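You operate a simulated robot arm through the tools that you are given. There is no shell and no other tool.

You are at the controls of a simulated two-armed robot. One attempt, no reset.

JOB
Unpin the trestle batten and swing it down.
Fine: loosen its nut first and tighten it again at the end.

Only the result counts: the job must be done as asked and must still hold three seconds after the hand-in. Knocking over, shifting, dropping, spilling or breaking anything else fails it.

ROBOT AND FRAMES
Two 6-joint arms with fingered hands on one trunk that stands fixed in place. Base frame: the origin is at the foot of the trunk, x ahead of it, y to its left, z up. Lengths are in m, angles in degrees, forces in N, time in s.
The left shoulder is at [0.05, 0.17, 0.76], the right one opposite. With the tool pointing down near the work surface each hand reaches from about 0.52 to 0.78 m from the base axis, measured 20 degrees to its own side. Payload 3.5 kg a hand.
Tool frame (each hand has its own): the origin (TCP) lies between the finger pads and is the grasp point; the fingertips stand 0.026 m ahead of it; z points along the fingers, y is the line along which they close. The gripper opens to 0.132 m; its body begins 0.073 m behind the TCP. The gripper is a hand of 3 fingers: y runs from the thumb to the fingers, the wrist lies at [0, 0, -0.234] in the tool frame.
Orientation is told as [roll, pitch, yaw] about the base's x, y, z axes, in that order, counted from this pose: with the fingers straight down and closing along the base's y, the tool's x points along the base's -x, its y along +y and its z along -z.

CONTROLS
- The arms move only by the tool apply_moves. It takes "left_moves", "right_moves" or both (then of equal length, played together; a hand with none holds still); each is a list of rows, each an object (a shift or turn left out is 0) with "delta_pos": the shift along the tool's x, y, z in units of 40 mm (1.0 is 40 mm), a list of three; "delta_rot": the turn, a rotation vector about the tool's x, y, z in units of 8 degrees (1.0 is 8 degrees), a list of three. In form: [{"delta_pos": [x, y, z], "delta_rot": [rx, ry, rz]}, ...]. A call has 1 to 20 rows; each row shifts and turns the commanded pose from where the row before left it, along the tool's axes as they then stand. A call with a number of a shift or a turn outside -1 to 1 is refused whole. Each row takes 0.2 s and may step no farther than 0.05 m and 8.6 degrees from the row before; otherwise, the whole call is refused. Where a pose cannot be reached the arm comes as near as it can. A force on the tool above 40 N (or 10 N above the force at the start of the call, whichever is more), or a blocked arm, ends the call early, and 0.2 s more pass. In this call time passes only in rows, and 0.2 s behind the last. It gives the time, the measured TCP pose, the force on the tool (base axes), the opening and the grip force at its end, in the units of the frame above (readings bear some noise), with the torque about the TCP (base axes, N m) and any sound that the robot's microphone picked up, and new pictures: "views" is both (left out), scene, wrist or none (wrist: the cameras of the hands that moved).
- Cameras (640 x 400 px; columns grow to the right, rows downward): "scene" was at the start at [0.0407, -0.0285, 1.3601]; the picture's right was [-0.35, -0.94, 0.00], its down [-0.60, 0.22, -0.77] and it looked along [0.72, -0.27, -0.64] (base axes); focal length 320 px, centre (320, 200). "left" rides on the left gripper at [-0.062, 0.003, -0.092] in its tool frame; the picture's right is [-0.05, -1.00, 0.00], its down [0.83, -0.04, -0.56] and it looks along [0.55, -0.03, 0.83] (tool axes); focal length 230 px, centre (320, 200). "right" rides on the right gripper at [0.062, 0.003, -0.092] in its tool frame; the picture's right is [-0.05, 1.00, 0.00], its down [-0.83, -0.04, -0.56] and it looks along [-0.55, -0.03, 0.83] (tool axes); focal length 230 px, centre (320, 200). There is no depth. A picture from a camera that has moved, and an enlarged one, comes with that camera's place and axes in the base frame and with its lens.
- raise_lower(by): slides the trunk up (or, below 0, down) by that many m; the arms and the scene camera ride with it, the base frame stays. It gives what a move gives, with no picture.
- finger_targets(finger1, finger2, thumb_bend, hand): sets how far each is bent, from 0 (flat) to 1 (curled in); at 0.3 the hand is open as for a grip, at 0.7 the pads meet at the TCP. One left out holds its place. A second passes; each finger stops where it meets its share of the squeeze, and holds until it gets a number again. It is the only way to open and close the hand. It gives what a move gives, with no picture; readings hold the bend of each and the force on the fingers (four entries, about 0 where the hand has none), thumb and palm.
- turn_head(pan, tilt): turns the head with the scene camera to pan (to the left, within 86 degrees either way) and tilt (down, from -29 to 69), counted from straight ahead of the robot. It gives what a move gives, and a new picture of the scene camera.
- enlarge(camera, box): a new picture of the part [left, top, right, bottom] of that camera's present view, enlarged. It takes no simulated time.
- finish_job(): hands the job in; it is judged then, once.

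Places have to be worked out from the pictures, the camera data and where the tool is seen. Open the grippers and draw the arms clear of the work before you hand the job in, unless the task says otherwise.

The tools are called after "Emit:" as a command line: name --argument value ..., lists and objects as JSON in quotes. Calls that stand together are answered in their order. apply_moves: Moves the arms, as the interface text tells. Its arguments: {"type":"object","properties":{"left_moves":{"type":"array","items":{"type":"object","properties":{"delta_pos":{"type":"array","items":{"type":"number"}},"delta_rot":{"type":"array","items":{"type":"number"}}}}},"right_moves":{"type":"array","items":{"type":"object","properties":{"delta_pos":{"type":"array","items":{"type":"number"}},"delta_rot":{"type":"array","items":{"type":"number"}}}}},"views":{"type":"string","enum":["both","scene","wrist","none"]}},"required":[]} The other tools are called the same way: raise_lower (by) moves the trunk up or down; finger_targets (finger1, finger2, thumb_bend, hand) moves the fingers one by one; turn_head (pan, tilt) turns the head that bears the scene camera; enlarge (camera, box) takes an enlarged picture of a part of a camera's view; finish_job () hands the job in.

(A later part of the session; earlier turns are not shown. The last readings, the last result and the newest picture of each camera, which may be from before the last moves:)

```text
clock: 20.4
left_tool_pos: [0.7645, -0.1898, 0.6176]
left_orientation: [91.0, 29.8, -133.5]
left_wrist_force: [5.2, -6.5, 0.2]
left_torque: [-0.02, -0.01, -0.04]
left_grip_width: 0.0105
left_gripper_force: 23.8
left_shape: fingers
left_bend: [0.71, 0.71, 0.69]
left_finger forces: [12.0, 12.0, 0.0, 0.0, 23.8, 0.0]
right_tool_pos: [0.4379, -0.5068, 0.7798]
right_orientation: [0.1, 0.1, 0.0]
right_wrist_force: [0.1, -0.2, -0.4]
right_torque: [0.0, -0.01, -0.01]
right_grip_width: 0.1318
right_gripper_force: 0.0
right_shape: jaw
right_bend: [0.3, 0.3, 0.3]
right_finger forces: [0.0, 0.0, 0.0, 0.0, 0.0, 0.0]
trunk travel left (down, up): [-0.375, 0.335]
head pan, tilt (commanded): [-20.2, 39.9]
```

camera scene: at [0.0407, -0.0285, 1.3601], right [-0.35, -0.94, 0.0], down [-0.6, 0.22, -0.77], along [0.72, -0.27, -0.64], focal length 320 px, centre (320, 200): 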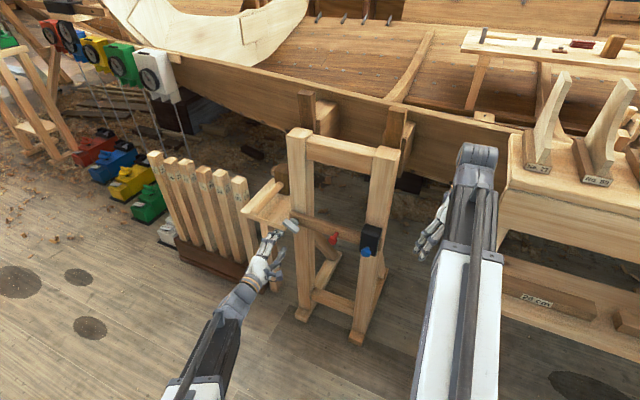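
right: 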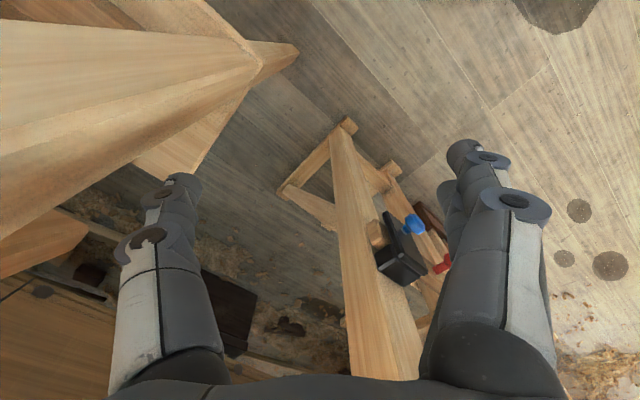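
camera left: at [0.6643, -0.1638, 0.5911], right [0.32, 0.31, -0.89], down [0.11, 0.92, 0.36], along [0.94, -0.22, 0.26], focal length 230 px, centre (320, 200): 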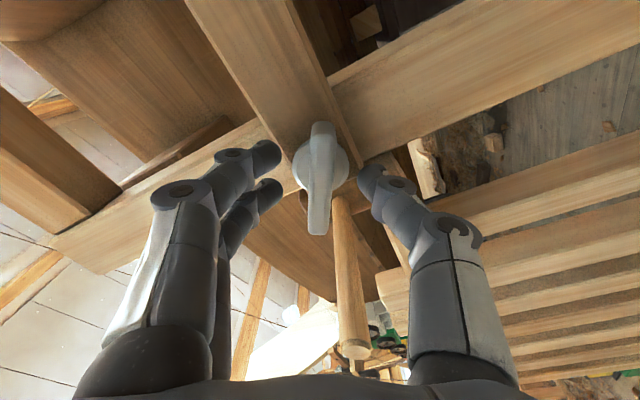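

The axial pull has halved. Now I begin to loosen counter-clockwise as seen from the front, which is negative about tool z, in small steps while watching the torque.

Emit:
apply_moves --left_moves '[{"delta_rot": [0, 0, -0.5]}, {"delta_rot": [0, 0, -0.5]}]' --views "wrist"

Emit:
enlarge --camera "left" --box '[240, 100, 400, 260]'

Emit:
enlarge --camera "scene" --box '[270, 205, 315, 250]'

```text
clock: 21.0
left_tool_pos: [0.7655, -0.1904, 0.6186]
left_orientation: [91.0, 21.6, -133.6]
left_wrist_force: [4.8, -3.9, -0.1]
left_torque: [0.07, -0.09, 0.0]
left_grip_width: 0.0103
left_gripper_force: 24.6
left_shape: fingers
left_bend: [0.72, 0.71, 0.69]
left_finger forces: [11.4, 12.8, 0.0, 0.1, 24.3, 0.0]
right_tool_pos: [0.4383, -0.5063, 0.7808]
right_orientation: [0.1, 0.1, 0.0]
right_wrist_force: [0.3, 0.4, 0.2]
right_torque: [0.0, 0.01, -0.03]
right_grip_width: 0.1317
right_gripper_force: 0.0
right_shape: jaw
right_bend: [0.3, 0.3, 0.3]
right_finger forces: [0.0, 0.0, 0.0, 0.1, 0.0, 0.0]
trunk travel left (down, up): [-0.375, 0.335]
head pan, tilt (commanded): [-20.2, 39.9]
camera left: at [0.6578, -0.167, 0.5968], right [0.23, 0.22, -0.95], down [0.14, 0.96, 0.26], along [0.96, -0.2, 0.19], focal length 230 px, centre (320, 200)
```

left: 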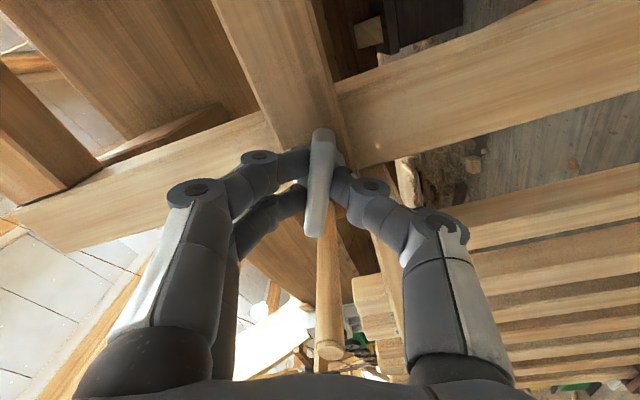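

```text
2.50 times, centred on (320, 180) of left
camera zoom: at [0.6578, -0.167, 0.5968], right [0.23, 0.22, -0.95], down [0.14, 0.96, 0.26], along [0.96, -0.2, 0.19], focal length 575 px, centre (320, 250)
```

zoom: 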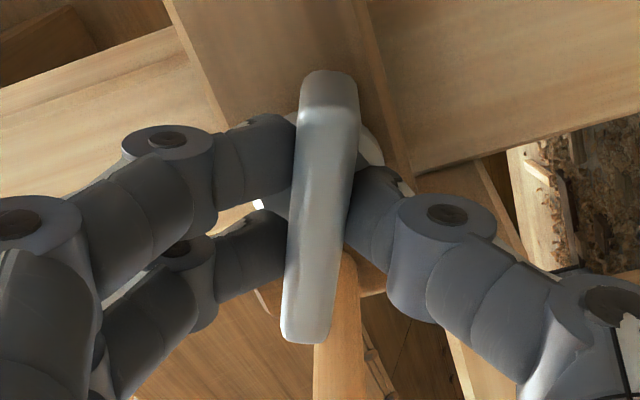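

```text
8.89 times, centred on (292, 228) of scene
camera zoom: at [0.0409, -0.0286, 1.3601], right [-0.35, -0.94, 0.0], down [-0.6, 0.22, -0.77], along [0.72, -0.27, -0.64], focal length 2846 px, centre (564, -44)
```

zoom: 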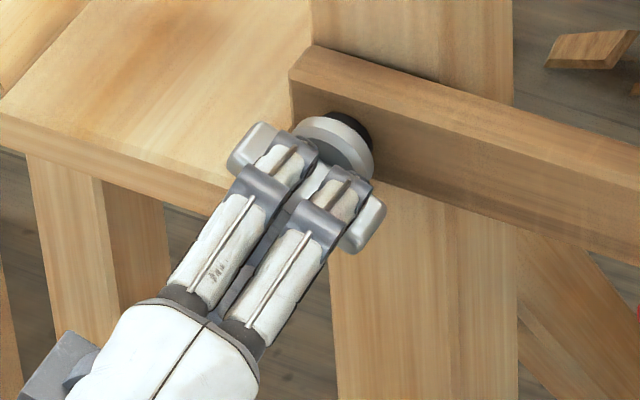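

The torque is 0.11 N·m against the turn, and the bar lags the hand by about 4° as the grip takes up. I continue turning.

Emit:
apply_moves --left_moves '[{"delta_rot": [0, 0, -0.5]}, {"delta_rot": [0, 0, -0.5]}, {"delta_rot": [0, 0, -0.5]}, {"delta_rot": [0, 0, -0.5]}]' --views "wrist"

Emit:
enlarge --camera "left" --box '[240, 100, 400, 260]'

Emit:
enlarge --camera "scene" --box '[270, 205, 315, 250]'

```text
clock: 22.0
left_tool_pos: [0.7648, -0.1914, 0.6178]
left_orientation: [91.0, 5.6, -133.9]
left_wrist_force: [0.7, -2.8, 2.9]
left_torque: [-0.01, -0.09, 0.01]
left_grip_width: 0.0099
left_gripper_force: 25.4
left_shape: fingers
left_bend: [0.72, 0.72, 0.71]
left_finger forces: [12.8, 13.9, 0.0, 0.1, 23.6, 0.0]
right_tool_pos: [0.4373, -0.5069, 0.7813]
right_orientation: [0.0, 0.1, 0.0]
right_wrist_force: [0.1, 0.5, -0.9]
right_torque: [0.0, 0.01, 0.01]
right_grip_width: 0.132
right_gripper_force: 0.2
right_shape: jaw
right_bend: [0.3, 0.3, 0.3]
right_finger forces: [0.1, 0.0, 0.1, 0.0, 0.0, 0.0]
trunk travel left (down, up): [-0.375, 0.335]
head pan, tilt (commanded): [-20.2, 39.9]
camera left: at [0.6555, -0.1695, 0.614], right [0.04, 0.02, -1.0], down [0.18, 0.98, 0.03], along [0.98, -0.18, 0.04], focal length 230 px, centre (320, 200)
```

left: 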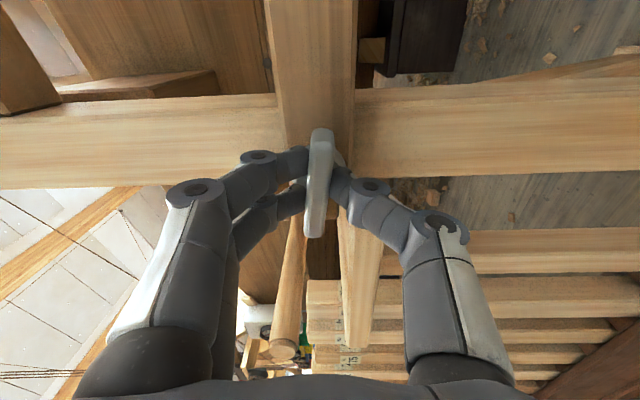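

```text
2.50 times, centred on (320, 180) of left
camera zoom: at [0.6555, -0.1695, 0.614], right [0.04, 0.02, -1.0], down [0.18, 0.98, 0.03], along [0.98, -0.18, 0.04], focal length 575 px, centre (320, 250)
```

zoom: 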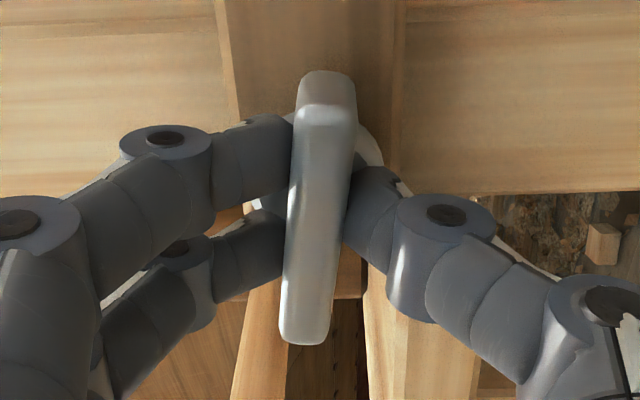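

```text
8.89 times, centred on (292, 228) of scene
camera zoom: at [0.0405, -0.0286, 1.3602], right [-0.35, -0.94, 0.0], down [-0.6, 0.22, -0.77], along [0.72, -0.27, -0.64], focal length 2846 px, centre (564, -44)
```

zoom: 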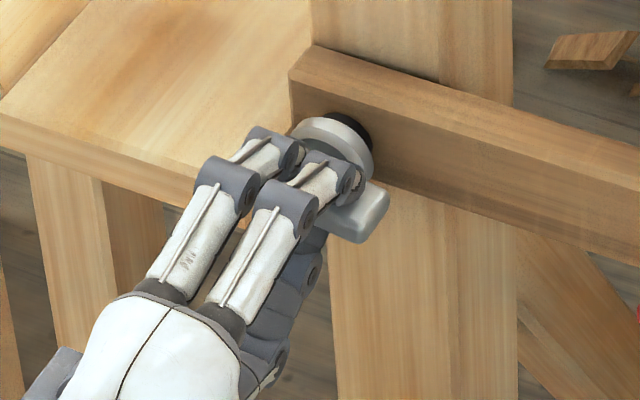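

The nut is turning with the hand, about 24° so far. I keep turning in larger steps.

Emit:
apply_moves --left_moves '[{"delta_rot": [0, 0, -0.8]}, {"delta_rot": [0, 0, -0.8]}, {"delta_rot": [0, 0, -0.8]}, {"delta_rot": [0, 0, -0.8]}, {"delta_rot": [0, 0, -0.8]}, {"delta_rot": [0, 0, -0.8]}]' --views "wrist"

Emit:
enlarge --camera "scene" --box '[270, 195, 390, 275]'

```text
clock: 23.4
left_tool_pos: [0.7652, -0.1895, 0.6202]
left_orientation: [91.4, -32.8, -134.7]
left_wrist_force: [-0.4, -6.5, 13.1]
left_torque: [-0.12, -0.23, 0.0]
left_grip_width: 0.0103
left_gripper_force: 24.1
left_shape: fingers
left_bend: [0.72, 0.72, 0.71]
left_finger forces: [13.4, 14.7, 0.0, 0.1, 19.6, 0.1]
right_tool_pos: [0.4366, -0.5082, 0.7814]
right_orientation: [0.0, -0.1, 0.0]
right_wrist_force: [-0.7, 0.9, 0.5]
right_torque: [-0.01, -0.02, -0.01]
right_grip_width: 0.132
right_gripper_force: 0.2
right_shape: jaw
right_bend: [0.3, 0.3, 0.3]
right_finger forces: [0.0, 0.0, 0.0, 0.0, 0.1, 0.0]
trunk travel left (down, up): [-0.375, 0.335]
head pan, tilt (commanded): [-20.2, 39.9]
camera left: at [0.6629, -0.1607, 0.654], right [-0.4, -0.43, -0.81], down [0.08, 0.86, -0.5], along [0.92, -0.26, -0.31], focal length 230 px, centre (320, 200)
```

left: 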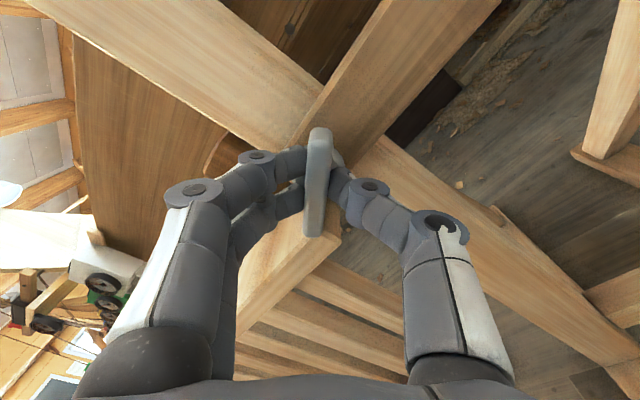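

```text
5.00 times, centred on (330, 235) of scene
camera zoom: at [0.0395, -0.0286, 1.3603], right [-0.35, -0.94, 0.0], down [-0.6, 0.22, -0.77], along [0.72, -0.27, -0.64], focal length 1601 px, centre (270, 25)
```

zoom: 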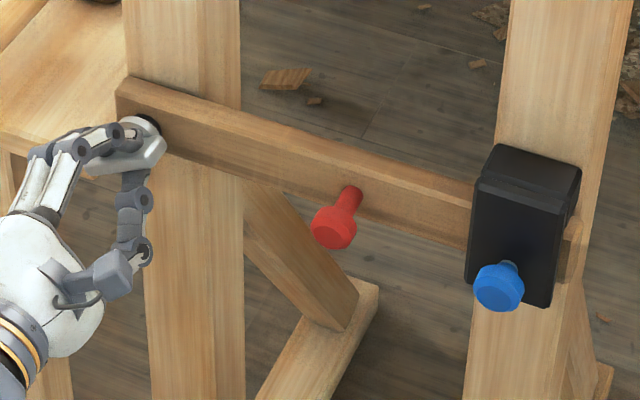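

About 62° loosened. The wrist feels 13 N upward from a slight axis offset, so I shift a couple of mm to relieve it and continue turning another 32°.

Emit:
apply_moves --left_moves '[{"delta_pos": [-0.05, 0.05, 0]}, {"delta_rot": [0, 0, -0.8]}, {"delta_rot": [0, 0, -0.8]}, {"delta_rot": [0, 0, -0.8]}, {"delta_rot": [0, 0, -0.8]}, {"delta_rot": [0, 0, -0.8]}]' --views "both"

Emit:
enlarge --camera "scene" --box '[270, 205, 315, 250]'

```text
clock: 24.8
left_tool_pos: [0.7661, -0.19, 0.6214]
left_orientation: [92.4, -64.7, -136.2]
left_wrist_force: [9.6, -5.2, 12.5]
left_torque: [-0.07, -0.14, 0.08]
left_grip_width: 0.0102
left_gripper_force: 23.4
left_shape: fingers
left_bend: [0.72, 0.72, 0.71]
left_finger forces: [12.7, 14.5, 0.1, 0.1, 19.4, 0.0]
right_tool_pos: [0.4369, -0.5061, 0.7814]
right_orientation: [0.0, -0.1, 0.0]
right_wrist_force: [0.1, 0.0, -0.5]
right_torque: [-0.01, 0.02, -0.01]
right_grip_width: 0.1319
right_gripper_force: 0.1
right_shape: jaw
right_bend: [0.3, 0.3, 0.3]
right_finger forces: [0.0, 0.0, 0.1, 0.0, 0.1, 0.0]
trunk travel left (down, up): [-0.375, 0.335]
head pan, tilt (commanded): [-20.2, 39.9]
camera scene: at [0.0403, -0.0285, 1.3602], right [-0.35, -0.94, 0.0], down [-0.6, 0.22, -0.77], along [0.72, -0.27, -0.64], focal length 320 px, centre (320, 200)
camera left: at [0.6813, -0.1408, 0.677], right [-0.64, -0.67, -0.38], down [-0.17, 0.6, -0.78], along [0.75, -0.43, -0.5], focal length 230 px, centre (320, 200)
```

scene: 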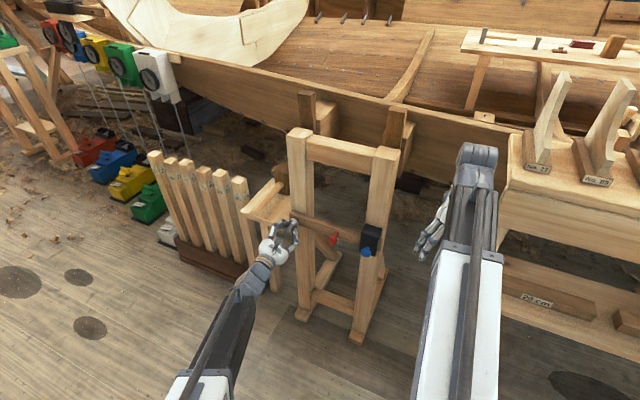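
left: 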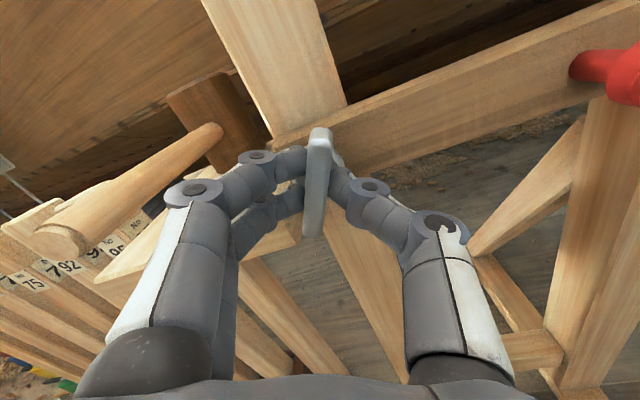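

```text
8.89 times, centred on (292, 228) of scene
camera zoom: at [0.0403, -0.0285, 1.3602], right [-0.35, -0.94, 0.0], down [-0.6, 0.22, -0.77], along [0.72, -0.27, -0.64], focal length 2846 px, centre (564, -44)
```

zoom: 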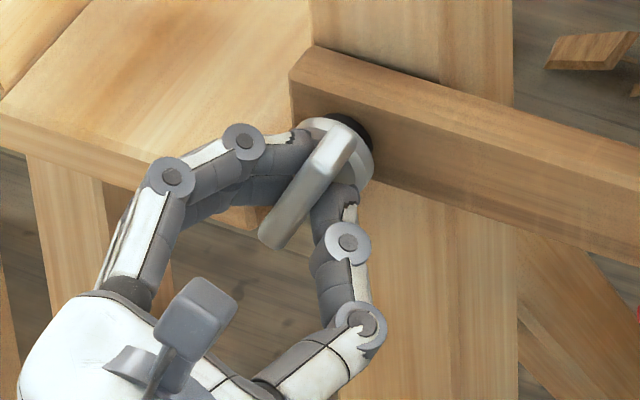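

The bar has turned about 94° with low resistance. I relieve the vertical and axial load slightly and turn 10° more, then I'll release; the fingers are getting close to the shelf.

Emit:
apply_moves --left_moves '[{"delta_pos": [-0.06, 0.03, 0.04]}, {"delta_rot": [0, 0, -0.6]}, {"delta_rot": [0, 0, -0.6]}]' --views "none"

```text
clock: 25.6
left_tool_pos: [0.7658, -0.1898, 0.6231]
left_orientation: [93.3, -74.3, -137.0]
left_wrist_force: [0.4, 3.5, 2.8]
left_torque: [0.07, -0.05, 0.13]
left_grip_width: 0.01
left_gripper_force: 25.8
left_shape: fingers
left_bend: [0.72, 0.72, 0.71]
left_finger forces: [12.8, 14.8, 0.1, 0.1, 23.8, 0.0]
right_tool_pos: [0.4369, -0.507, 0.7812]
right_orientation: [-0.1, -0.1, 0.0]
right_wrist_force: [-0.6, 0.4, -0.4]
right_torque: [0.01, -0.01, 0.0]
right_grip_width: 0.132
right_gripper_force: 0.1
right_shape: jaw
right_bend: [0.3, 0.3, 0.3]
right_finger forces: [0.0, 0.0, 0.0, 0.1, 0.0, 0.0]
trunk travel left (down, up): [-0.375, 0.335]
head pan, tilt (commanded): [-20.2, 39.9]
```

The load is now small. The nut has been turned about 104° loose, so I open the left hand slightly to release it.

Emit:
finger_targets --hand "left" --finger1 0.58 --finger2 0.58 --thumb_bend 0.58

Emit:
apply_moves --left_moves '[{"delta_pos": [0, 0, -0.5]}, {"delta_pos": [0, 0, -0.8]}, {"delta_pos": [0, 0, -0.8]}]' --views "both"

Emit:
enlarge --camera "scene" --box '[270, 205, 315, 250]'

Emit:
enlarge --camera "left" --box '[240, 80, 400, 180]'

```text
clock: 26.6
left_tool_pos: [0.7661, -0.1915, 0.6232]
left_orientation: [93.6, -74.2, -137.3]
left_wrist_force: [0.0, 0.2, -0.2]
left_torque: [0.0, -0.02, 0.03]
left_grip_width: 0.0438
left_gripper_force: 0.0
left_shape: fingers
left_bend: [0.57, 0.57, 0.57]
left_finger forces: [0.1, 0.0, 0.0, 0.0, 0.0, 0.1]
right_tool_pos: [0.4384, -0.507, 0.7805]
right_orientation: [0.0, 0.0, 0.1]
right_wrist_force: [-0.2, 0.0, -0.2]
right_torque: [0.0, -0.01, -0.02]
right_grip_width: 0.1319
right_gripper_force: 0.1
right_shape: jaw
right_bend: [0.3, 0.3, 0.3]
right_finger forces: [0.0, 0.1, 0.1, 0.0, 0.0, 0.1]
trunk travel left (down, up): [-0.375, 0.335]
head pan, tilt (commanded): [-20.2, 39.9]
```

```text
clock: 27.4
left_tool_pos: [0.7053, -0.133, 0.6226]
left_orientation: [93.4, -74.3, -137.2]
left_wrist_force: [-0.7, -1.1, 1.0]
left_torque: [0.01, -0.01, 0.01]
left_grip_width: 0.0441
left_gripper_force: 0.1
left_shape: fingers
left_bend: [0.57, 0.57, 0.57]
left_finger forces: [0.0, 0.0, 0.0, 0.1, 0.0, 0.0]
right_tool_pos: [0.4375, -0.5065, 0.7804]
right_orientation: [0.0, 0.0, 0.0]
right_wrist_force: [0.5, 1.1, 0.1]
right_torque: [-0.01, -0.05, -0.01]
right_grip_width: 0.132
right_gripper_force: 0.2
right_shape: jaw
right_bend: [0.3, 0.3, 0.3]
right_finger forces: [0.0, 0.0, 0.0, 0.0, 0.0, 0.1]
trunk travel left (down, up): [-0.375, 0.335]
head pan, tilt (commanded): [-20.2, 39.9]
camera scene: at [0.0408, -0.0285, 1.3601], right [-0.35, -0.94, 0.0], down [-0.6, 0.22, -0.77], along [0.72, -0.27, -0.64], focal length 320 px, centre (320, 200)
camera left: at [0.6284, -0.0773, 0.6801], right [-0.67, -0.7, -0.22], down [-0.26, 0.51, -0.82], along [0.69, -0.5, -0.53], focal length 230 px, centre (320, 200)
```

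scene: 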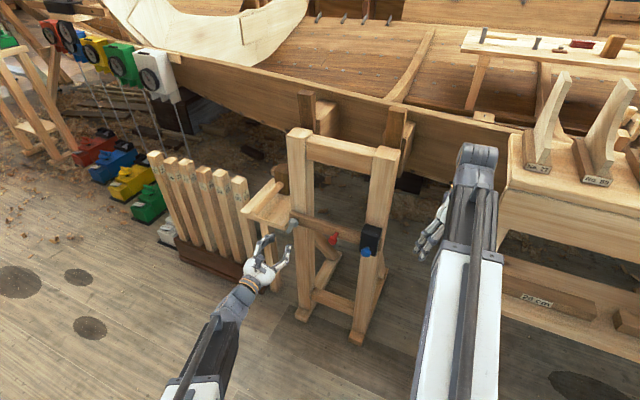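
left: 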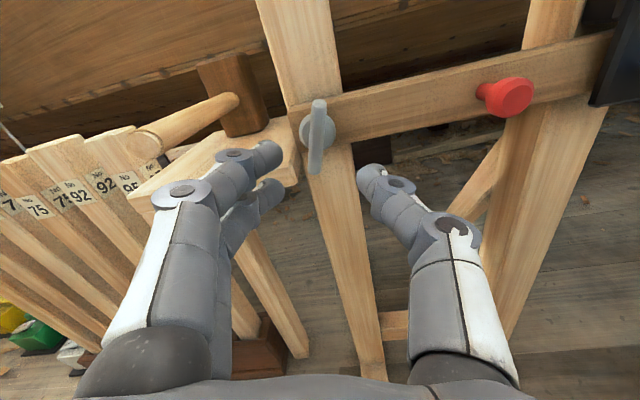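

```text
8.89 times, centred on (292, 228) of scene
camera zoom: at [0.0408, -0.0285, 1.3601], right [-0.35, -0.94, 0.0], down [-0.6, 0.22, -0.77], along [0.72, -0.27, -0.64], focal length 2846 px, centre (564, -44)
```

zoom: 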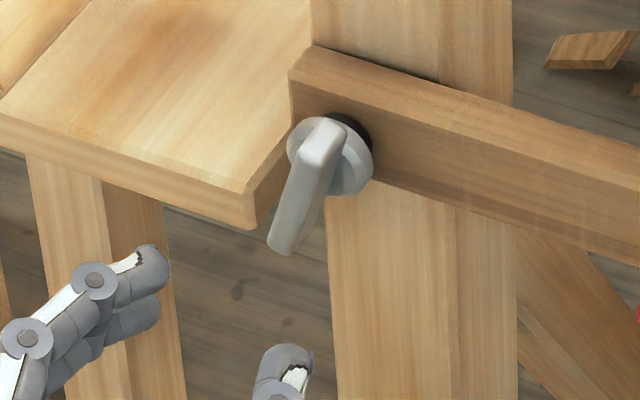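

```text
4.00 times, centred on (320, 130) of left
camera zoom: at [0.6284, -0.0773, 0.6801], right [-0.67, -0.7, -0.22], down [-0.26, 0.51, -0.82], along [0.69, -0.5, -0.53], focal length 920 px, centre (320, 480)
```

zoom: 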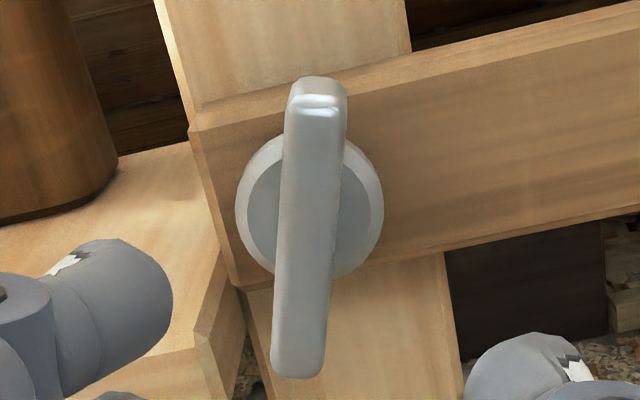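

The bar now hangs nearly vertical, so the nut has turned by roughly 105°. Consistent triangulation puts the red knob at [0.676, -0.311, 0.619]. I move the left hand sideways to a standoff in front of it and roll to φ≈90 so that the thumb will be below and the fingers above the knob.

Emit:
apply_moves --left_moves '[{"delta_pos": [-0.23, -0.9, 0]}, {"delta_pos": [-0.23, -0.9, 0]}, {"delta_pos": [-0.23, -0.9, 0]}, {"delta_pos": [-0.23, -0.9, 0]}, {"delta_rot": [0, 0, 1]}, {"delta_rot": [0, 0, 1]}, {"delta_rot": [0, 0, 1]}, {"delta_rot": [0, 0, 1]}, {"delta_rot": [0, 0, 1]}, {"delta_rot": [0, 0, 1]}, {"delta_rot": [0, 0, 1]}, {"delta_rot": [0, 0, 1]}, {"delta_rot": [0, 0, 1]}, {"delta_rot": [0, 0, 0.28]}]' --views "both"

Emit:
enlarge --camera "left" --box '[200, 60, 440, 210]'

```text
clock: 30.4
left_tool_pos: [0.6028, -0.2394, 0.6181]
left_orientation: [91.0, 0.0, -134.0]
left_wrist_force: [-0.5, -0.4, 0.1]
left_torque: [-0.01, 0.0, -0.03]
left_grip_width: 0.0442
left_gripper_force: 0.0
left_shape: fingers
left_bend: [0.57, 0.57, 0.57]
left_finger forces: [0.0, 0.0, 0.0, 0.0, 0.1, 0.0]
right_tool_pos: [0.4377, -0.507, 0.7797]
right_orientation: [0.1, 0.0, 0.1]
right_wrist_force: [-0.7, 0.3, 0.7]
right_torque: [-0.01, 0.03, 0.01]
right_grip_width: 0.1316
right_gripper_force: 0.1
right_shape: jaw
right_bend: [0.3, 0.3, 0.3]
right_finger forces: [0.1, 0.0, 0.0, 0.1, 0.0, 0.0]
trunk travel left (down, up): [-0.375, 0.335]
head pan, tilt (commanded): [-20.2, 39.9]
camera scene: at [0.0407, -0.0285, 1.3601], right [-0.35, -0.94, 0.0], down [-0.6, 0.22, -0.77], along [0.72, -0.27, -0.64], focal length 320 px, centre (320, 200)
camera left: at [0.4927, -0.2188, 0.6202], right [-0.02, -0.05, -1.0], down [0.18, 0.98, -0.05], along [0.98, -0.18, -0.01], focal length 230 px, centre (320, 200)
```

scene: 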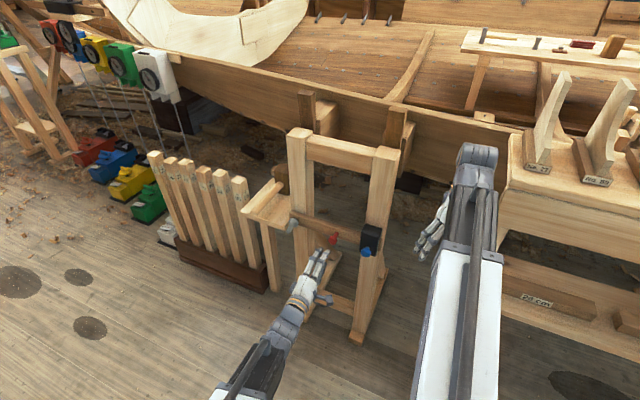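
left: 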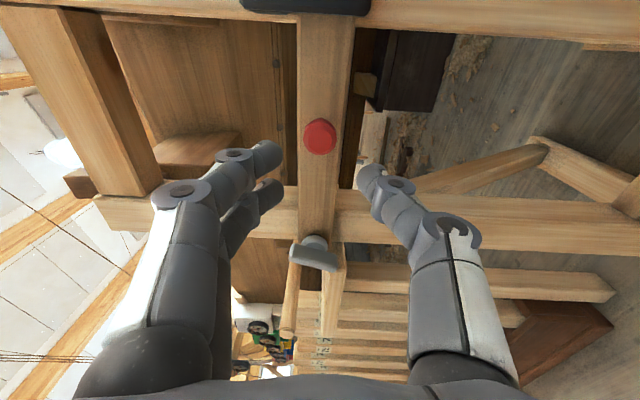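

```text
2.67 times, centred on (320, 135) of left
camera zoom: at [0.4927, -0.2188, 0.6202], right [-0.02, -0.05, -1.0], down [0.18, 0.98, -0.05], along [0.98, -0.18, -0.01], focal length 614 px, centre (320, 373)
```

zoom: 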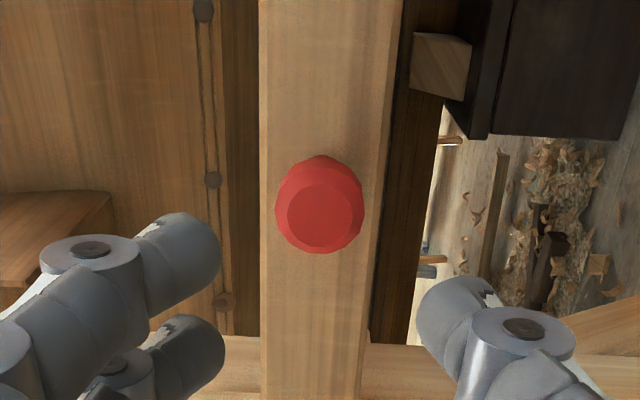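

The red knob lies right on the hand's axis, about 92 mm ahead, with about 8 mm of clearance each side. I advance 72 mm and check.

Emit:
apply_moves --left_moves '[{"delta_pos": [0, 0, 0.9]}, {"delta_pos": [0, 0, 0.9]}]' --views "wrist"

Emit:
enlarge --camera "left" --box '[240, 100, 400, 220]'

Emit:
enlarge --camera "scene" --box '[290, 205, 390, 275]'

```text
clock: 31.0
left_tool_pos: [0.656, -0.2892, 0.6196]
left_orientation: [90.9, -0.1, -134.0]
left_wrist_force: [0.5, 0.1, 0.3]
left_torque: [0.01, 0.0, 0.02]
left_grip_width: 0.0441
left_gripper_force: 0.1
left_shape: fingers
left_bend: [0.57, 0.57, 0.57]
left_finger forces: [0.0, 0.0, 0.0, 0.2, 0.0, 0.1]
right_tool_pos: [0.4378, -0.5072, 0.7811]
right_orientation: [0.1, 0.1, 0.0]
right_wrist_force: [-0.8, -0.2, 0.3]
right_torque: [-0.02, -0.01, 0.04]
right_grip_width: 0.1319
right_gripper_force: 0.0
right_shape: jaw
right_bend: [0.3, 0.3, 0.3]
right_finger forces: [0.1, 0.0, 0.0, 0.0, 0.0, 0.1]
trunk travel left (down, up): [-0.375, 0.335]
head pan, tilt (commanded): [-20.2, 39.9]
camera left: at [0.5453, -0.2689, 0.6208], right [-0.03, -0.05, -1.0], down [0.18, 0.98, -0.05], along [0.98, -0.18, -0.02], focal length 230 px, centre (320, 200)
```

left: 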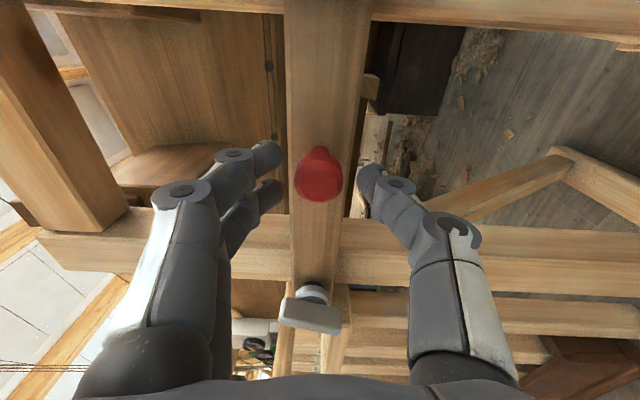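

```text
3.33 times, centred on (320, 160) of left
camera zoom: at [0.5453, -0.2689, 0.6208], right [-0.03, -0.05, -1.0], down [0.18, 0.98, -0.05], along [0.98, -0.18, -0.02], focal length 767 px, centre (320, 333)
```

zoom: 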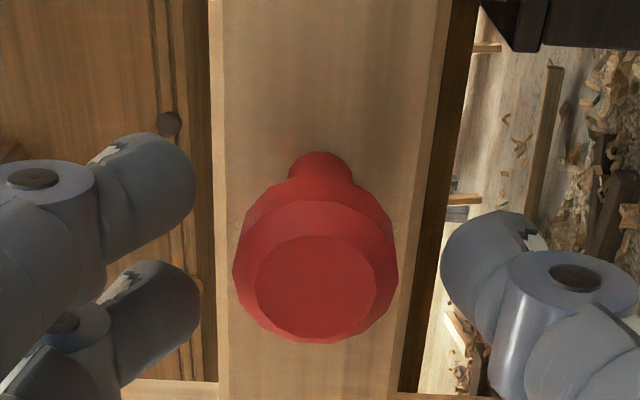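

```text
5.71 times, centred on (340, 240) of scene
camera zoom: at [0.0407, -0.0284, 1.3601], right [-0.35, -0.94, 0.0], down [-0.6, 0.22, -0.77], along [0.72, -0.27, -0.64], focal length 1829 px, centre (206, -29)
```

zoom: 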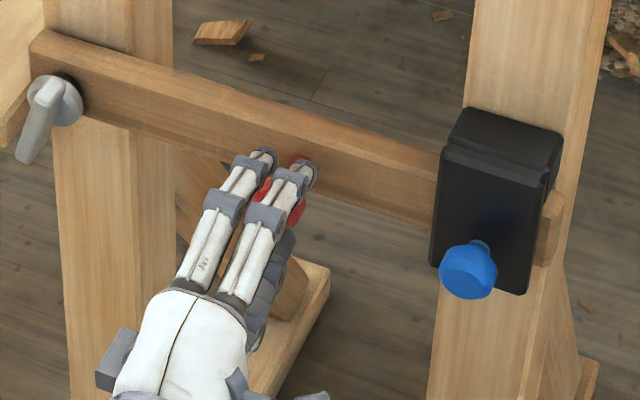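

The knob front is about 13 mm ahead of the TCP and well centred. I advance 16 mm and close the fingers gently around it.

Emit:
apply_moves --left_moves '[{"delta_pos": [0, 0.02, 0.2]}, {"delta_pos": [0, 0, 0.2]}]' --views "none"

Emit:
finger_targets --hand "left" --finger1 0.68 --finger2 0.68 --thumb_bend 0.68

Emit:
enlarge --camera "left" --box '[240, 100, 400, 220]'

Emit:
enlarge --camera "scene" --box '[290, 205, 390, 275]'

```text
clock: 31.6
left_tool_pos: [0.6656, -0.3012, 0.6218]
left_orientation: [91.0, -0.2, -134.0]
left_wrist_force: [-1.0, -0.5, -0.3]
left_torque: [-0.01, -0.01, 0.0]
left_grip_width: 0.0441
left_gripper_force: 0.1
left_shape: fingers
left_bend: [0.57, 0.57, 0.57]
left_finger forces: [0.0, 0.1, 0.1, 0.0, 0.1, 0.1]
right_tool_pos: [0.438, -0.5075, 0.7806]
right_orientation: [0.0, 0.1, 0.0]
right_wrist_force: [-0.5, 0.7, 0.5]
right_torque: [-0.02, 0.01, -0.01]
right_grip_width: 0.1318
right_gripper_force: 0.0
right_shape: jaw
right_bend: [0.3, 0.3, 0.3]
right_finger forces: [0.0, 0.0, 0.0, 0.0, 0.0, 0.0]
trunk travel left (down, up): [-0.375, 0.335]
head pan, tilt (commanded): [-20.2, 39.9]
```

```text
clock: 32.6
left_tool_pos: [0.6649, -0.3005, 0.62]
left_orientation: [91.0, -0.1, -134.0]
left_wrist_force: [0.8, -2.5, -4.4]
left_torque: [0.02, 0.03, 0.02]
left_grip_width: 0.0179
left_gripper_force: 4.2
left_shape: fingers
left_bend: [0.67, 0.66, 0.66]
left_finger forces: [0.5, 1.1, 0.1, 0.0, 6.2, 0.0]
right_tool_pos: [0.4381, -0.5079, 0.7806]
right_orientation: [0.0, 0.0, -0.1]
right_wrist_force: [-0.6, -0.5, 0.3]
right_torque: [-0.01, 0.02, 0.0]
right_grip_width: 0.1319
right_gripper_force: 0.1
right_shape: jaw
right_bend: [0.3, 0.3, 0.3]
right_finger forces: [0.1, 0.0, 0.0, 0.1, 0.0, 0.1]
trunk travel left (down, up): [-0.375, 0.335]
head pan, tilt (commanded): [-20.2, 39.9]
```

```text
3.33 times, centred on (320, 160) of left
camera zoom: at [0.5566, -0.2801, 0.6221], right [-0.03, -0.05, -1.0], down [0.18, 0.98, -0.05], along [0.98, -0.18, -0.02], focal length 767 px, centre (320, 333)
```

zoom: 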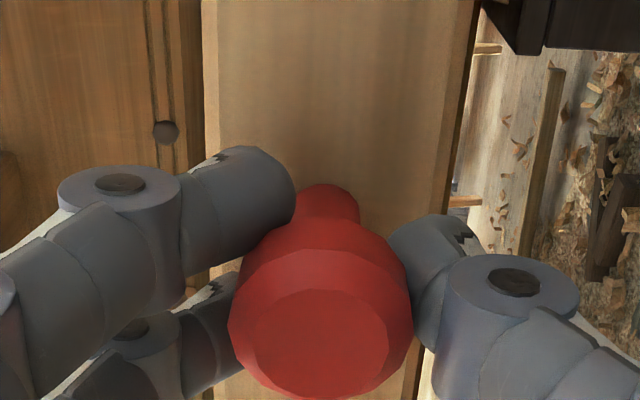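

```text
5.71 times, centred on (340, 240) of scene
camera zoom: at [0.0412, -0.0288, 1.3601], right [-0.35, -0.94, 0.0], down [-0.6, 0.22, -0.77], along [0.72, -0.27, -0.64], focal length 1829 px, centre (206, -29)
```

zoom: 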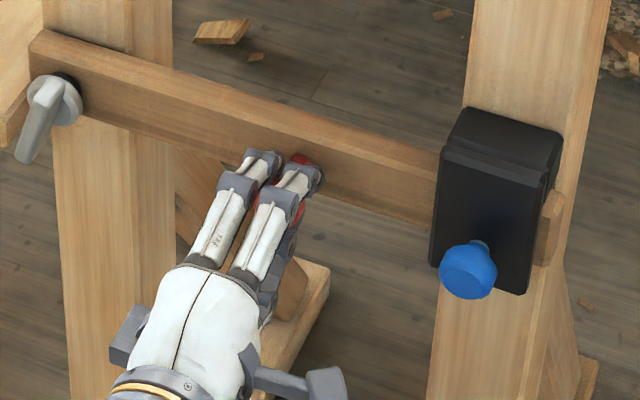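

The grip is on the knob, but thumb-heavy (6 N versus 1.6 N). I shift the hand 2 mm down to balance it, then firm the grip moderately.

Emit:
apply_moves --left_moves '[{"delta_pos": [0, -0.06, 0]}]' --views "none"

Emit:
finger_targets --hand "left" --finger1 0.74 --finger2 0.74 --thumb_bend 0.7

```text
clock: 33.0
left_tool_pos: [0.6661, -0.3012, 0.6191]
left_orientation: [91.0, -0.1, -134.0]
left_wrist_force: [2.2, -3.3, -0.3]
left_torque: [-0.03, -0.02, -0.03]
left_grip_width: 0.0177
left_gripper_force: 3.9
left_shape: fingers
left_bend: [0.67, 0.66, 0.66]
left_finger forces: [1.1, 2.0, 0.0, 0.0, 4.2, 0.2]
right_tool_pos: [0.438, -0.5076, 0.7807]
right_orientation: [0.1, 0.0, -0.1]
right_wrist_force: [-0.2, -0.2, 0.1]
right_torque: [0.01, -0.03, 0.01]
right_grip_width: 0.1317
right_gripper_force: 0.1
right_shape: jaw
right_bend: [0.3, 0.3, 0.3]
right_finger forces: [0.0, 0.1, 0.1, 0.0, 0.0, 0.0]
trunk travel left (down, up): [-0.375, 0.335]
head pan, tilt (commanded): [-20.2, 39.9]
```

```text
clock: 34.0
left_tool_pos: [0.6659, -0.3021, 0.619]
left_orientation: [90.9, 0.0, -134.1]
left_wrist_force: [12.1, -11.1, 6.0]
left_torque: [0.07, 0.04, -0.01]
left_grip_width: 0.0155
left_gripper_force: 11.6
left_shape: fingers
left_bend: [0.71, 0.7, 0.67]
left_finger forces: [7.8, 9.7, 0.1, 0.0, 6.7, 0.0]
right_tool_pos: [0.437, -0.5084, 0.7806]
right_orientation: [0.0, 0.1, 0.0]
right_wrist_force: [-0.3, 0.6, -0.3]
right_torque: [-0.01, -0.04, 0.05]
right_grip_width: 0.1316
right_gripper_force: 0.0
right_shape: jaw
right_bend: [0.3, 0.3, 0.3]
right_finger forces: [0.0, 0.1, 0.0, 0.0, 0.1, 0.1]
trunk travel left (down, up): [-0.375, 0.335]
head pan, tilt (commanded): [-20.2, 39.9]
```

The fingers' curl tugs outward at 16 N, so I ease the finger targets to keep the load on the trestle small.

Emit:
finger_targets --hand "left" --finger1 0.7 --finger2 0.7 --thumb_bend 0.7

Emit:
apply_moves --left_moves '[{"delta_pos": [0, 0, 0.03]}]' --views "wrist"

```text
clock: 35.0
left_tool_pos: [0.6659, -0.3008, 0.6184]
left_orientation: [91.0, -0.1, -133.9]
left_wrist_force: [5.3, -5.4, -0.9]
left_torque: [0.04, 0.01, -0.06]
left_grip_width: 0.0165
left_gripper_force: 6.8
left_shape: fingers
left_bend: [0.67, 0.66, 0.67]
left_finger forces: [2.7, 3.4, 0.1, 0.0, 7.6, 0.0]
right_tool_pos: [0.4383, -0.5066, 0.781]
right_orientation: [0.1, 0.0, 0.0]
right_wrist_force: [-0.3, -0.2, -0.2]
right_torque: [0.0, -0.03, 0.01]
right_grip_width: 0.1318
right_gripper_force: 0.1
right_shape: jaw
right_bend: [0.3, 0.3, 0.3]
right_finger forces: [0.1, 0.0, 0.1, 0.0, 0.1, 0.1]
trunk travel left (down, up): [-0.375, 0.335]
head pan, tilt (commanded): [-20.2, 39.9]
```

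```text
clock: 35.4
left_tool_pos: [0.6667, -0.3022, 0.6163]
left_orientation: [90.9, -0.1, -133.9]
left_wrist_force: [1.3, -1.9, -2.4]
left_torque: [0.01, 0.0, -0.01]
left_grip_width: 0.0159
left_gripper_force: 5.6
left_shape: fingers
left_bend: [0.68, 0.66, 0.67]
left_finger forces: [2.0, 2.8, 0.0, 0.0, 6.7, 0.0]
right_tool_pos: [0.4381, -0.5058, 0.7799]
right_orientation: [0.1, 0.1, 0.0]
right_wrist_force: [0.1, 0.0, 0.8]
right_torque: [-0.01, 0.01, 0.0]
right_grip_width: 0.1319
right_gripper_force: 0.0
right_shape: jaw
right_bend: [0.3, 0.3, 0.3]
right_finger forces: [0.0, 0.0, 0.0, 0.1, 0.0, 0.0]
trunk travel left (down, up): [-0.375, 0.335]
head pan, tilt (commanded): [-20.2, 39.9]
camera left: at [0.5569, -0.2807, 0.6197], right [-0.03, -0.05, -1.0], down [0.18, 0.98, -0.05], along [0.98, -0.18, -0.02], focal length 230 px, centre (320, 200)
```

left: 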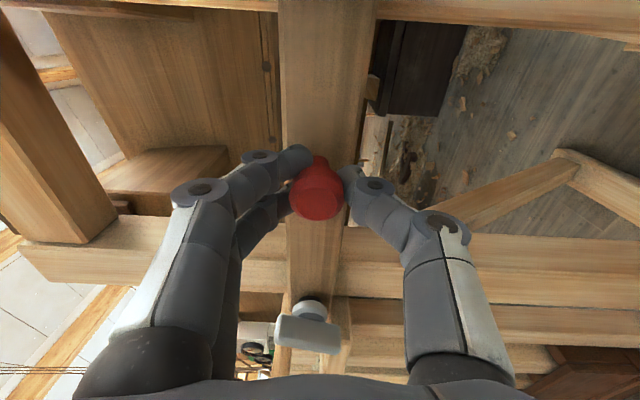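

The left hand now holds the red peg with a light load. Before bringing in the right hand, I check what wooden structure lies beneath and beside it, since its wrist view shows a bench corner close by.

Emit:
enlarge --camera "right" --box '[0, 0, 400, 250]'

Emit:
enlarge --camera "scene" --box '[380, 120, 640, 400]'

Emit:
enlarge --camera "right" --box '[300, 150, 480, 330]'

```text
1.60 times, centred on (200, 125) of right
camera zoom: at [0.3753, -0.5034, 0.872], right [0.05, 1.0, 0.0], down [0.83, -0.04, 0.56], along [0.55, -0.03, -0.83], focal length 368 px, centre (512, 320)
```

zoom: 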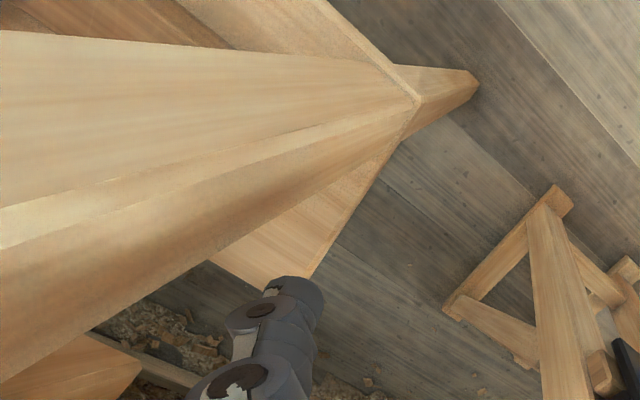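

```text
1.43 times, centred on (510, 260) of scene
camera zoom: at [0.0409, -0.0286, 1.3601], right [-0.35, -0.94, 0.0], down [-0.6, 0.22, -0.77], along [0.72, -0.27, -0.64], focal length 457 px, centre (49, 114)
```

zoom: 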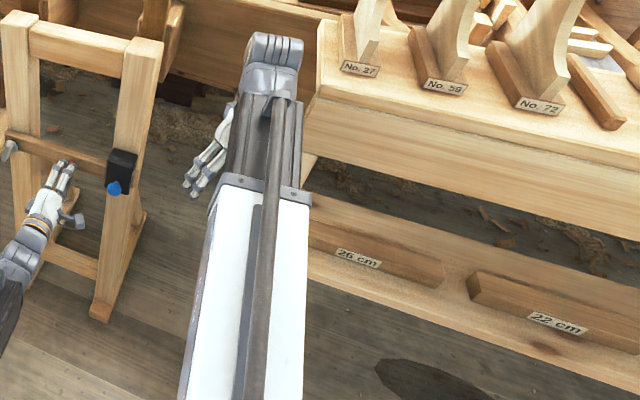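

```text
2.22 times, centred on (390, 240) of right
camera zoom: at [0.3753, -0.5034, 0.872], right [0.05, 1.0, 0.0], down [0.83, -0.04, 0.56], along [0.55, -0.03, -0.83], focal length 511 px, centre (164, 111)
```

zoom: 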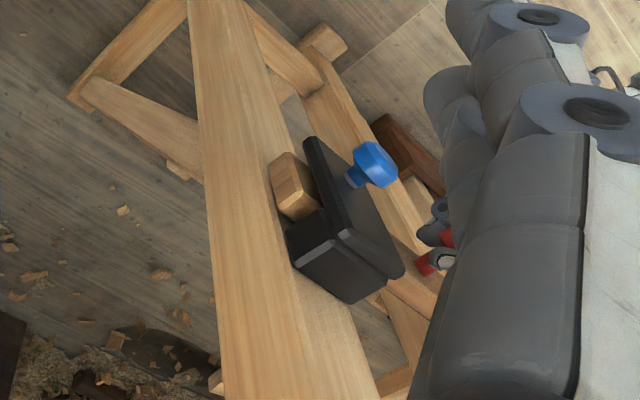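

The bench sits below and behind the right hand, so I keep the right arm above it. I pre-shape the right hand, turn it to face the trestle with its closing line along the batten, tilted 12°, and move along the batten direction to just above and in front of the blue knob.

Emit:
finger_targets --hand "right" --finger1 0.52 --finger2 0.52 --thumb_bend 0.52

Emit:
apply_moves --right_moves '[{"delta_rot": [0, 0, 0.91]}, {"delta_rot": [0, 0, 0.91]}, {"delta_rot": [0, 0, 0.91]}, {"delta_rot": [0, 0, 0.91]}, {"delta_rot": [0, 0, 0.91]}, {"delta_rot": [0, 0, 0.91]}, {"delta_rot": [0, -0.75, 0]}, {"delta_rot": [0, -0.75, 0]}]' --views "both"

```text
clock: 36.4
left_tool_pos: [0.667, -0.3028, 0.6181]
left_orientation: [90.9, 0.0, -134.0]
left_wrist_force: [0.2, -1.6, -2.5]
left_torque: [0.03, -0.01, -0.04]
left_grip_width: 0.0155
left_gripper_force: 5.6
left_shape: fingers
left_bend: [0.68, 0.67, 0.67]
left_finger forces: [1.9, 2.5, 0.0, 0.1, 6.7, 0.0]
right_tool_pos: [0.4374, -0.507, 0.7813]
right_orientation: [0.0, 0.0, 0.0]
right_wrist_force: [0.3, 0.4, -0.9]
right_torque: [-0.01, -0.02, 0.01]
right_grip_width: 0.0616
right_gripper_force: 0.0
right_shape: fingers
right_bend: [0.52, 0.52, 0.52]
right_finger forces: [0.1, 0.0, 0.0, 0.0, 0.1, 0.1]
trunk travel left (down, up): [-0.375, 0.335]
head pan, tilt (commanded): [-20.2, 39.9]
```

```text
clock: 38.2
left_tool_pos: [0.667, -0.3008, 0.6187]
left_orientation: [90.9, 0.0, -134.1]
left_wrist_force: [-0.1, -1.6, -3.4]
left_torque: [-0.03, 0.01, -0.04]
left_grip_width: 0.0154
left_gripper_force: 5.1
left_shape: fingers
left_bend: [0.68, 0.67, 0.67]
left_finger forces: [1.9, 2.7, 0.0, 0.1, 6.6, 0.1]
right_tool_pos: [0.4375, -0.5067, 0.7807]
right_orientation: [0.1, -12.0, -43.7]
right_wrist_force: [-0.4, -0.9, -0.5]
right_torque: [0.02, 0.0, 0.04]
right_grip_width: 0.0617
right_gripper_force: 0.1
right_shape: fingers
right_bend: [0.52, 0.52, 0.52]
right_finger forces: [0.0, 0.1, 0.1, 0.0, 0.0, 0.0]
trunk travel left (down, up): [-0.375, 0.335]
head pan, tilt (commanded): [-20.2, 39.9]
camera scene: at [0.041, -0.0287, 1.3601], right [-0.35, -0.94, 0.0], down [-0.6, 0.22, -0.77], along [0.72, -0.27, -0.64], focal length 320 px, centre (320, 200)
camera right: at [0.3814, -0.4494, 0.8571], right [0.73, 0.69, 0.01], down [0.47, -0.51, 0.72], along [0.5, -0.52, -0.7], focal length 230 px, centre (320, 200)
```

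scene: 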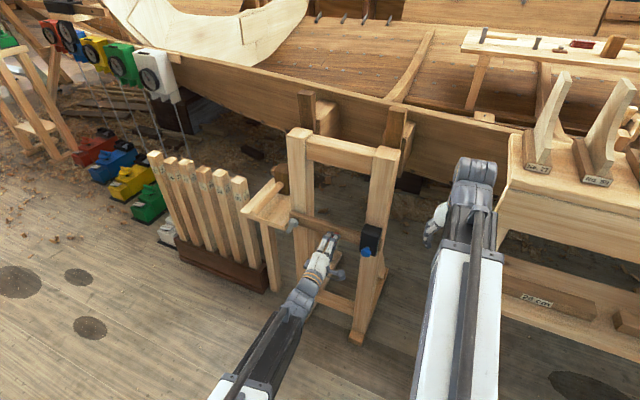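
right: 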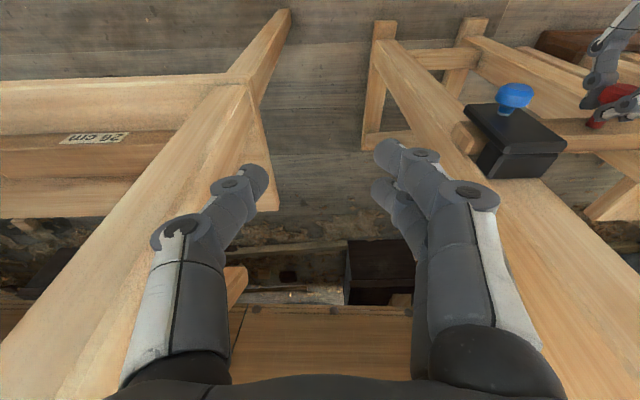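

The right hand is oriented well. A fresh triangulation gives the blue knob at [0.590, -0.383, 0.624]. I move along the batten direction to the pre-grasp spot above and in front of it.

Emit:
apply_moves --right_moves '[{"delta_pos": [0.1, 0.81, 0.1]}, {"delta_pos": [0.1, 0.81, 0.1]}, {"delta_pos": [0.1, 0.81, 0.1]}, {"delta_pos": [0.1, 0.81, 0.1]}, {"delta_pos": [0.1, 0.81, 0.1]}, {"delta_pos": [0.1, 0.81, 0.1]}]' --views "both"

Emit:
enlarge --camera "right" --box '[200, 40, 440, 220]'

Emit:
enlarge --camera "scene" --box '[300, 180, 440, 290]'

```text
clock: 39.6
left_tool_pos: [0.6668, -0.3022, 0.6176]
left_orientation: [90.8, -0.1, -134.0]
left_wrist_force: [1.4, -0.3, -2.1]
left_torque: [0.03, -0.01, 0.03]
left_grip_width: 0.0156
left_gripper_force: 6.0
left_shape: fingers
left_bend: [0.68, 0.67, 0.67]
left_finger forces: [1.8, 2.7, 0.0, 0.0, 6.5, 0.0]
right_tool_pos: [0.5597, -0.3522, 0.7518]
right_orientation: [0.0, -12.0, -43.8]
right_wrist_force: [0.1, 0.1, -0.6]
right_torque: [0.01, 0.02, 0.02]
right_grip_width: 0.0616
right_gripper_force: 0.1
right_shape: fingers
right_bend: [0.52, 0.52, 0.52]
right_finger forces: [0.1, 0.0, 0.0, 0.0, 0.0, 0.1]
trunk travel left (down, up): [-0.375, 0.335]
head pan, tilt (commanded): [-20.2, 39.9]
camera scene: at [0.0409, -0.0287, 1.3601], right [-0.35, -0.94, 0.0], down [-0.6, 0.22, -0.77], along [0.72, -0.27, -0.64], focal length 320 px, centre (320, 200)
camera right: at [0.5032, -0.2953, 0.8287], right [0.73, 0.69, 0.01], down [0.47, -0.51, 0.72], along [0.5, -0.52, -0.7], focal length 230 px, centre (320, 200)
```

scene: 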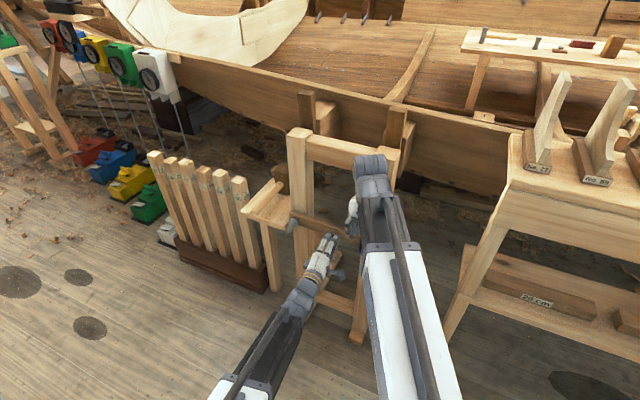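
right: 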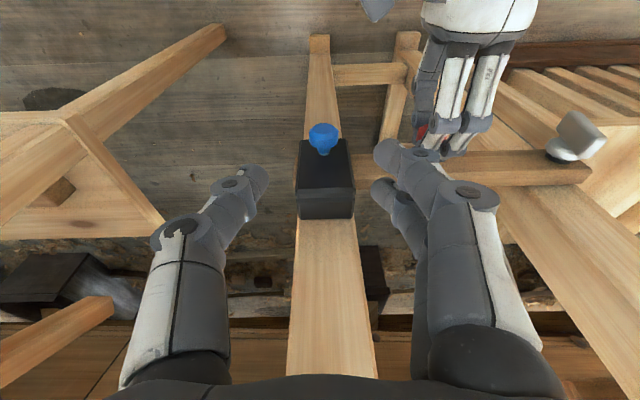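

```text
2.22 times, centred on (320, 130) of right
camera zoom: at [0.5032, -0.2953, 0.8287], right [0.73, 0.69, 0.01], down [0.47, -0.51, 0.72], along [0.5, -0.52, -0.7], focal length 511 px, centre (320, 356)
```

zoom: 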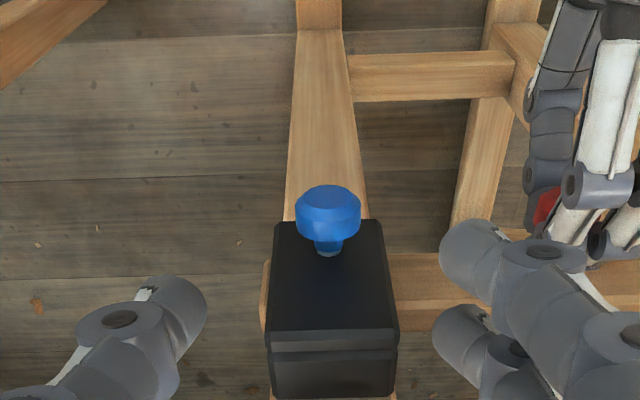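

```text
3.64 times, centred on (370, 235) of scene
camera zoom: at [0.0409, -0.0287, 1.3601], right [-0.35, -0.94, 0.0], down [-0.6, 0.22, -0.77], along [0.72, -0.27, -0.64], focal length 1164 px, centre (138, 73)
```

zoom: 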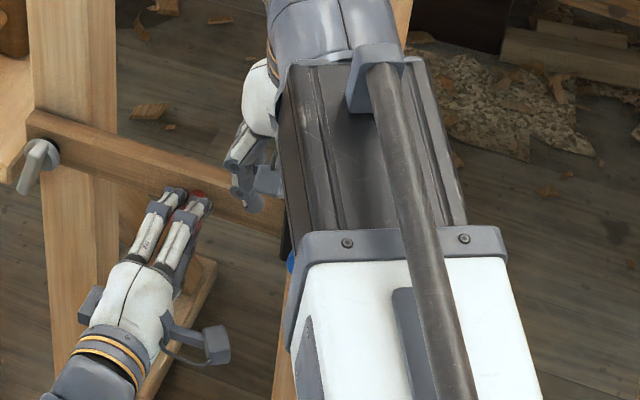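

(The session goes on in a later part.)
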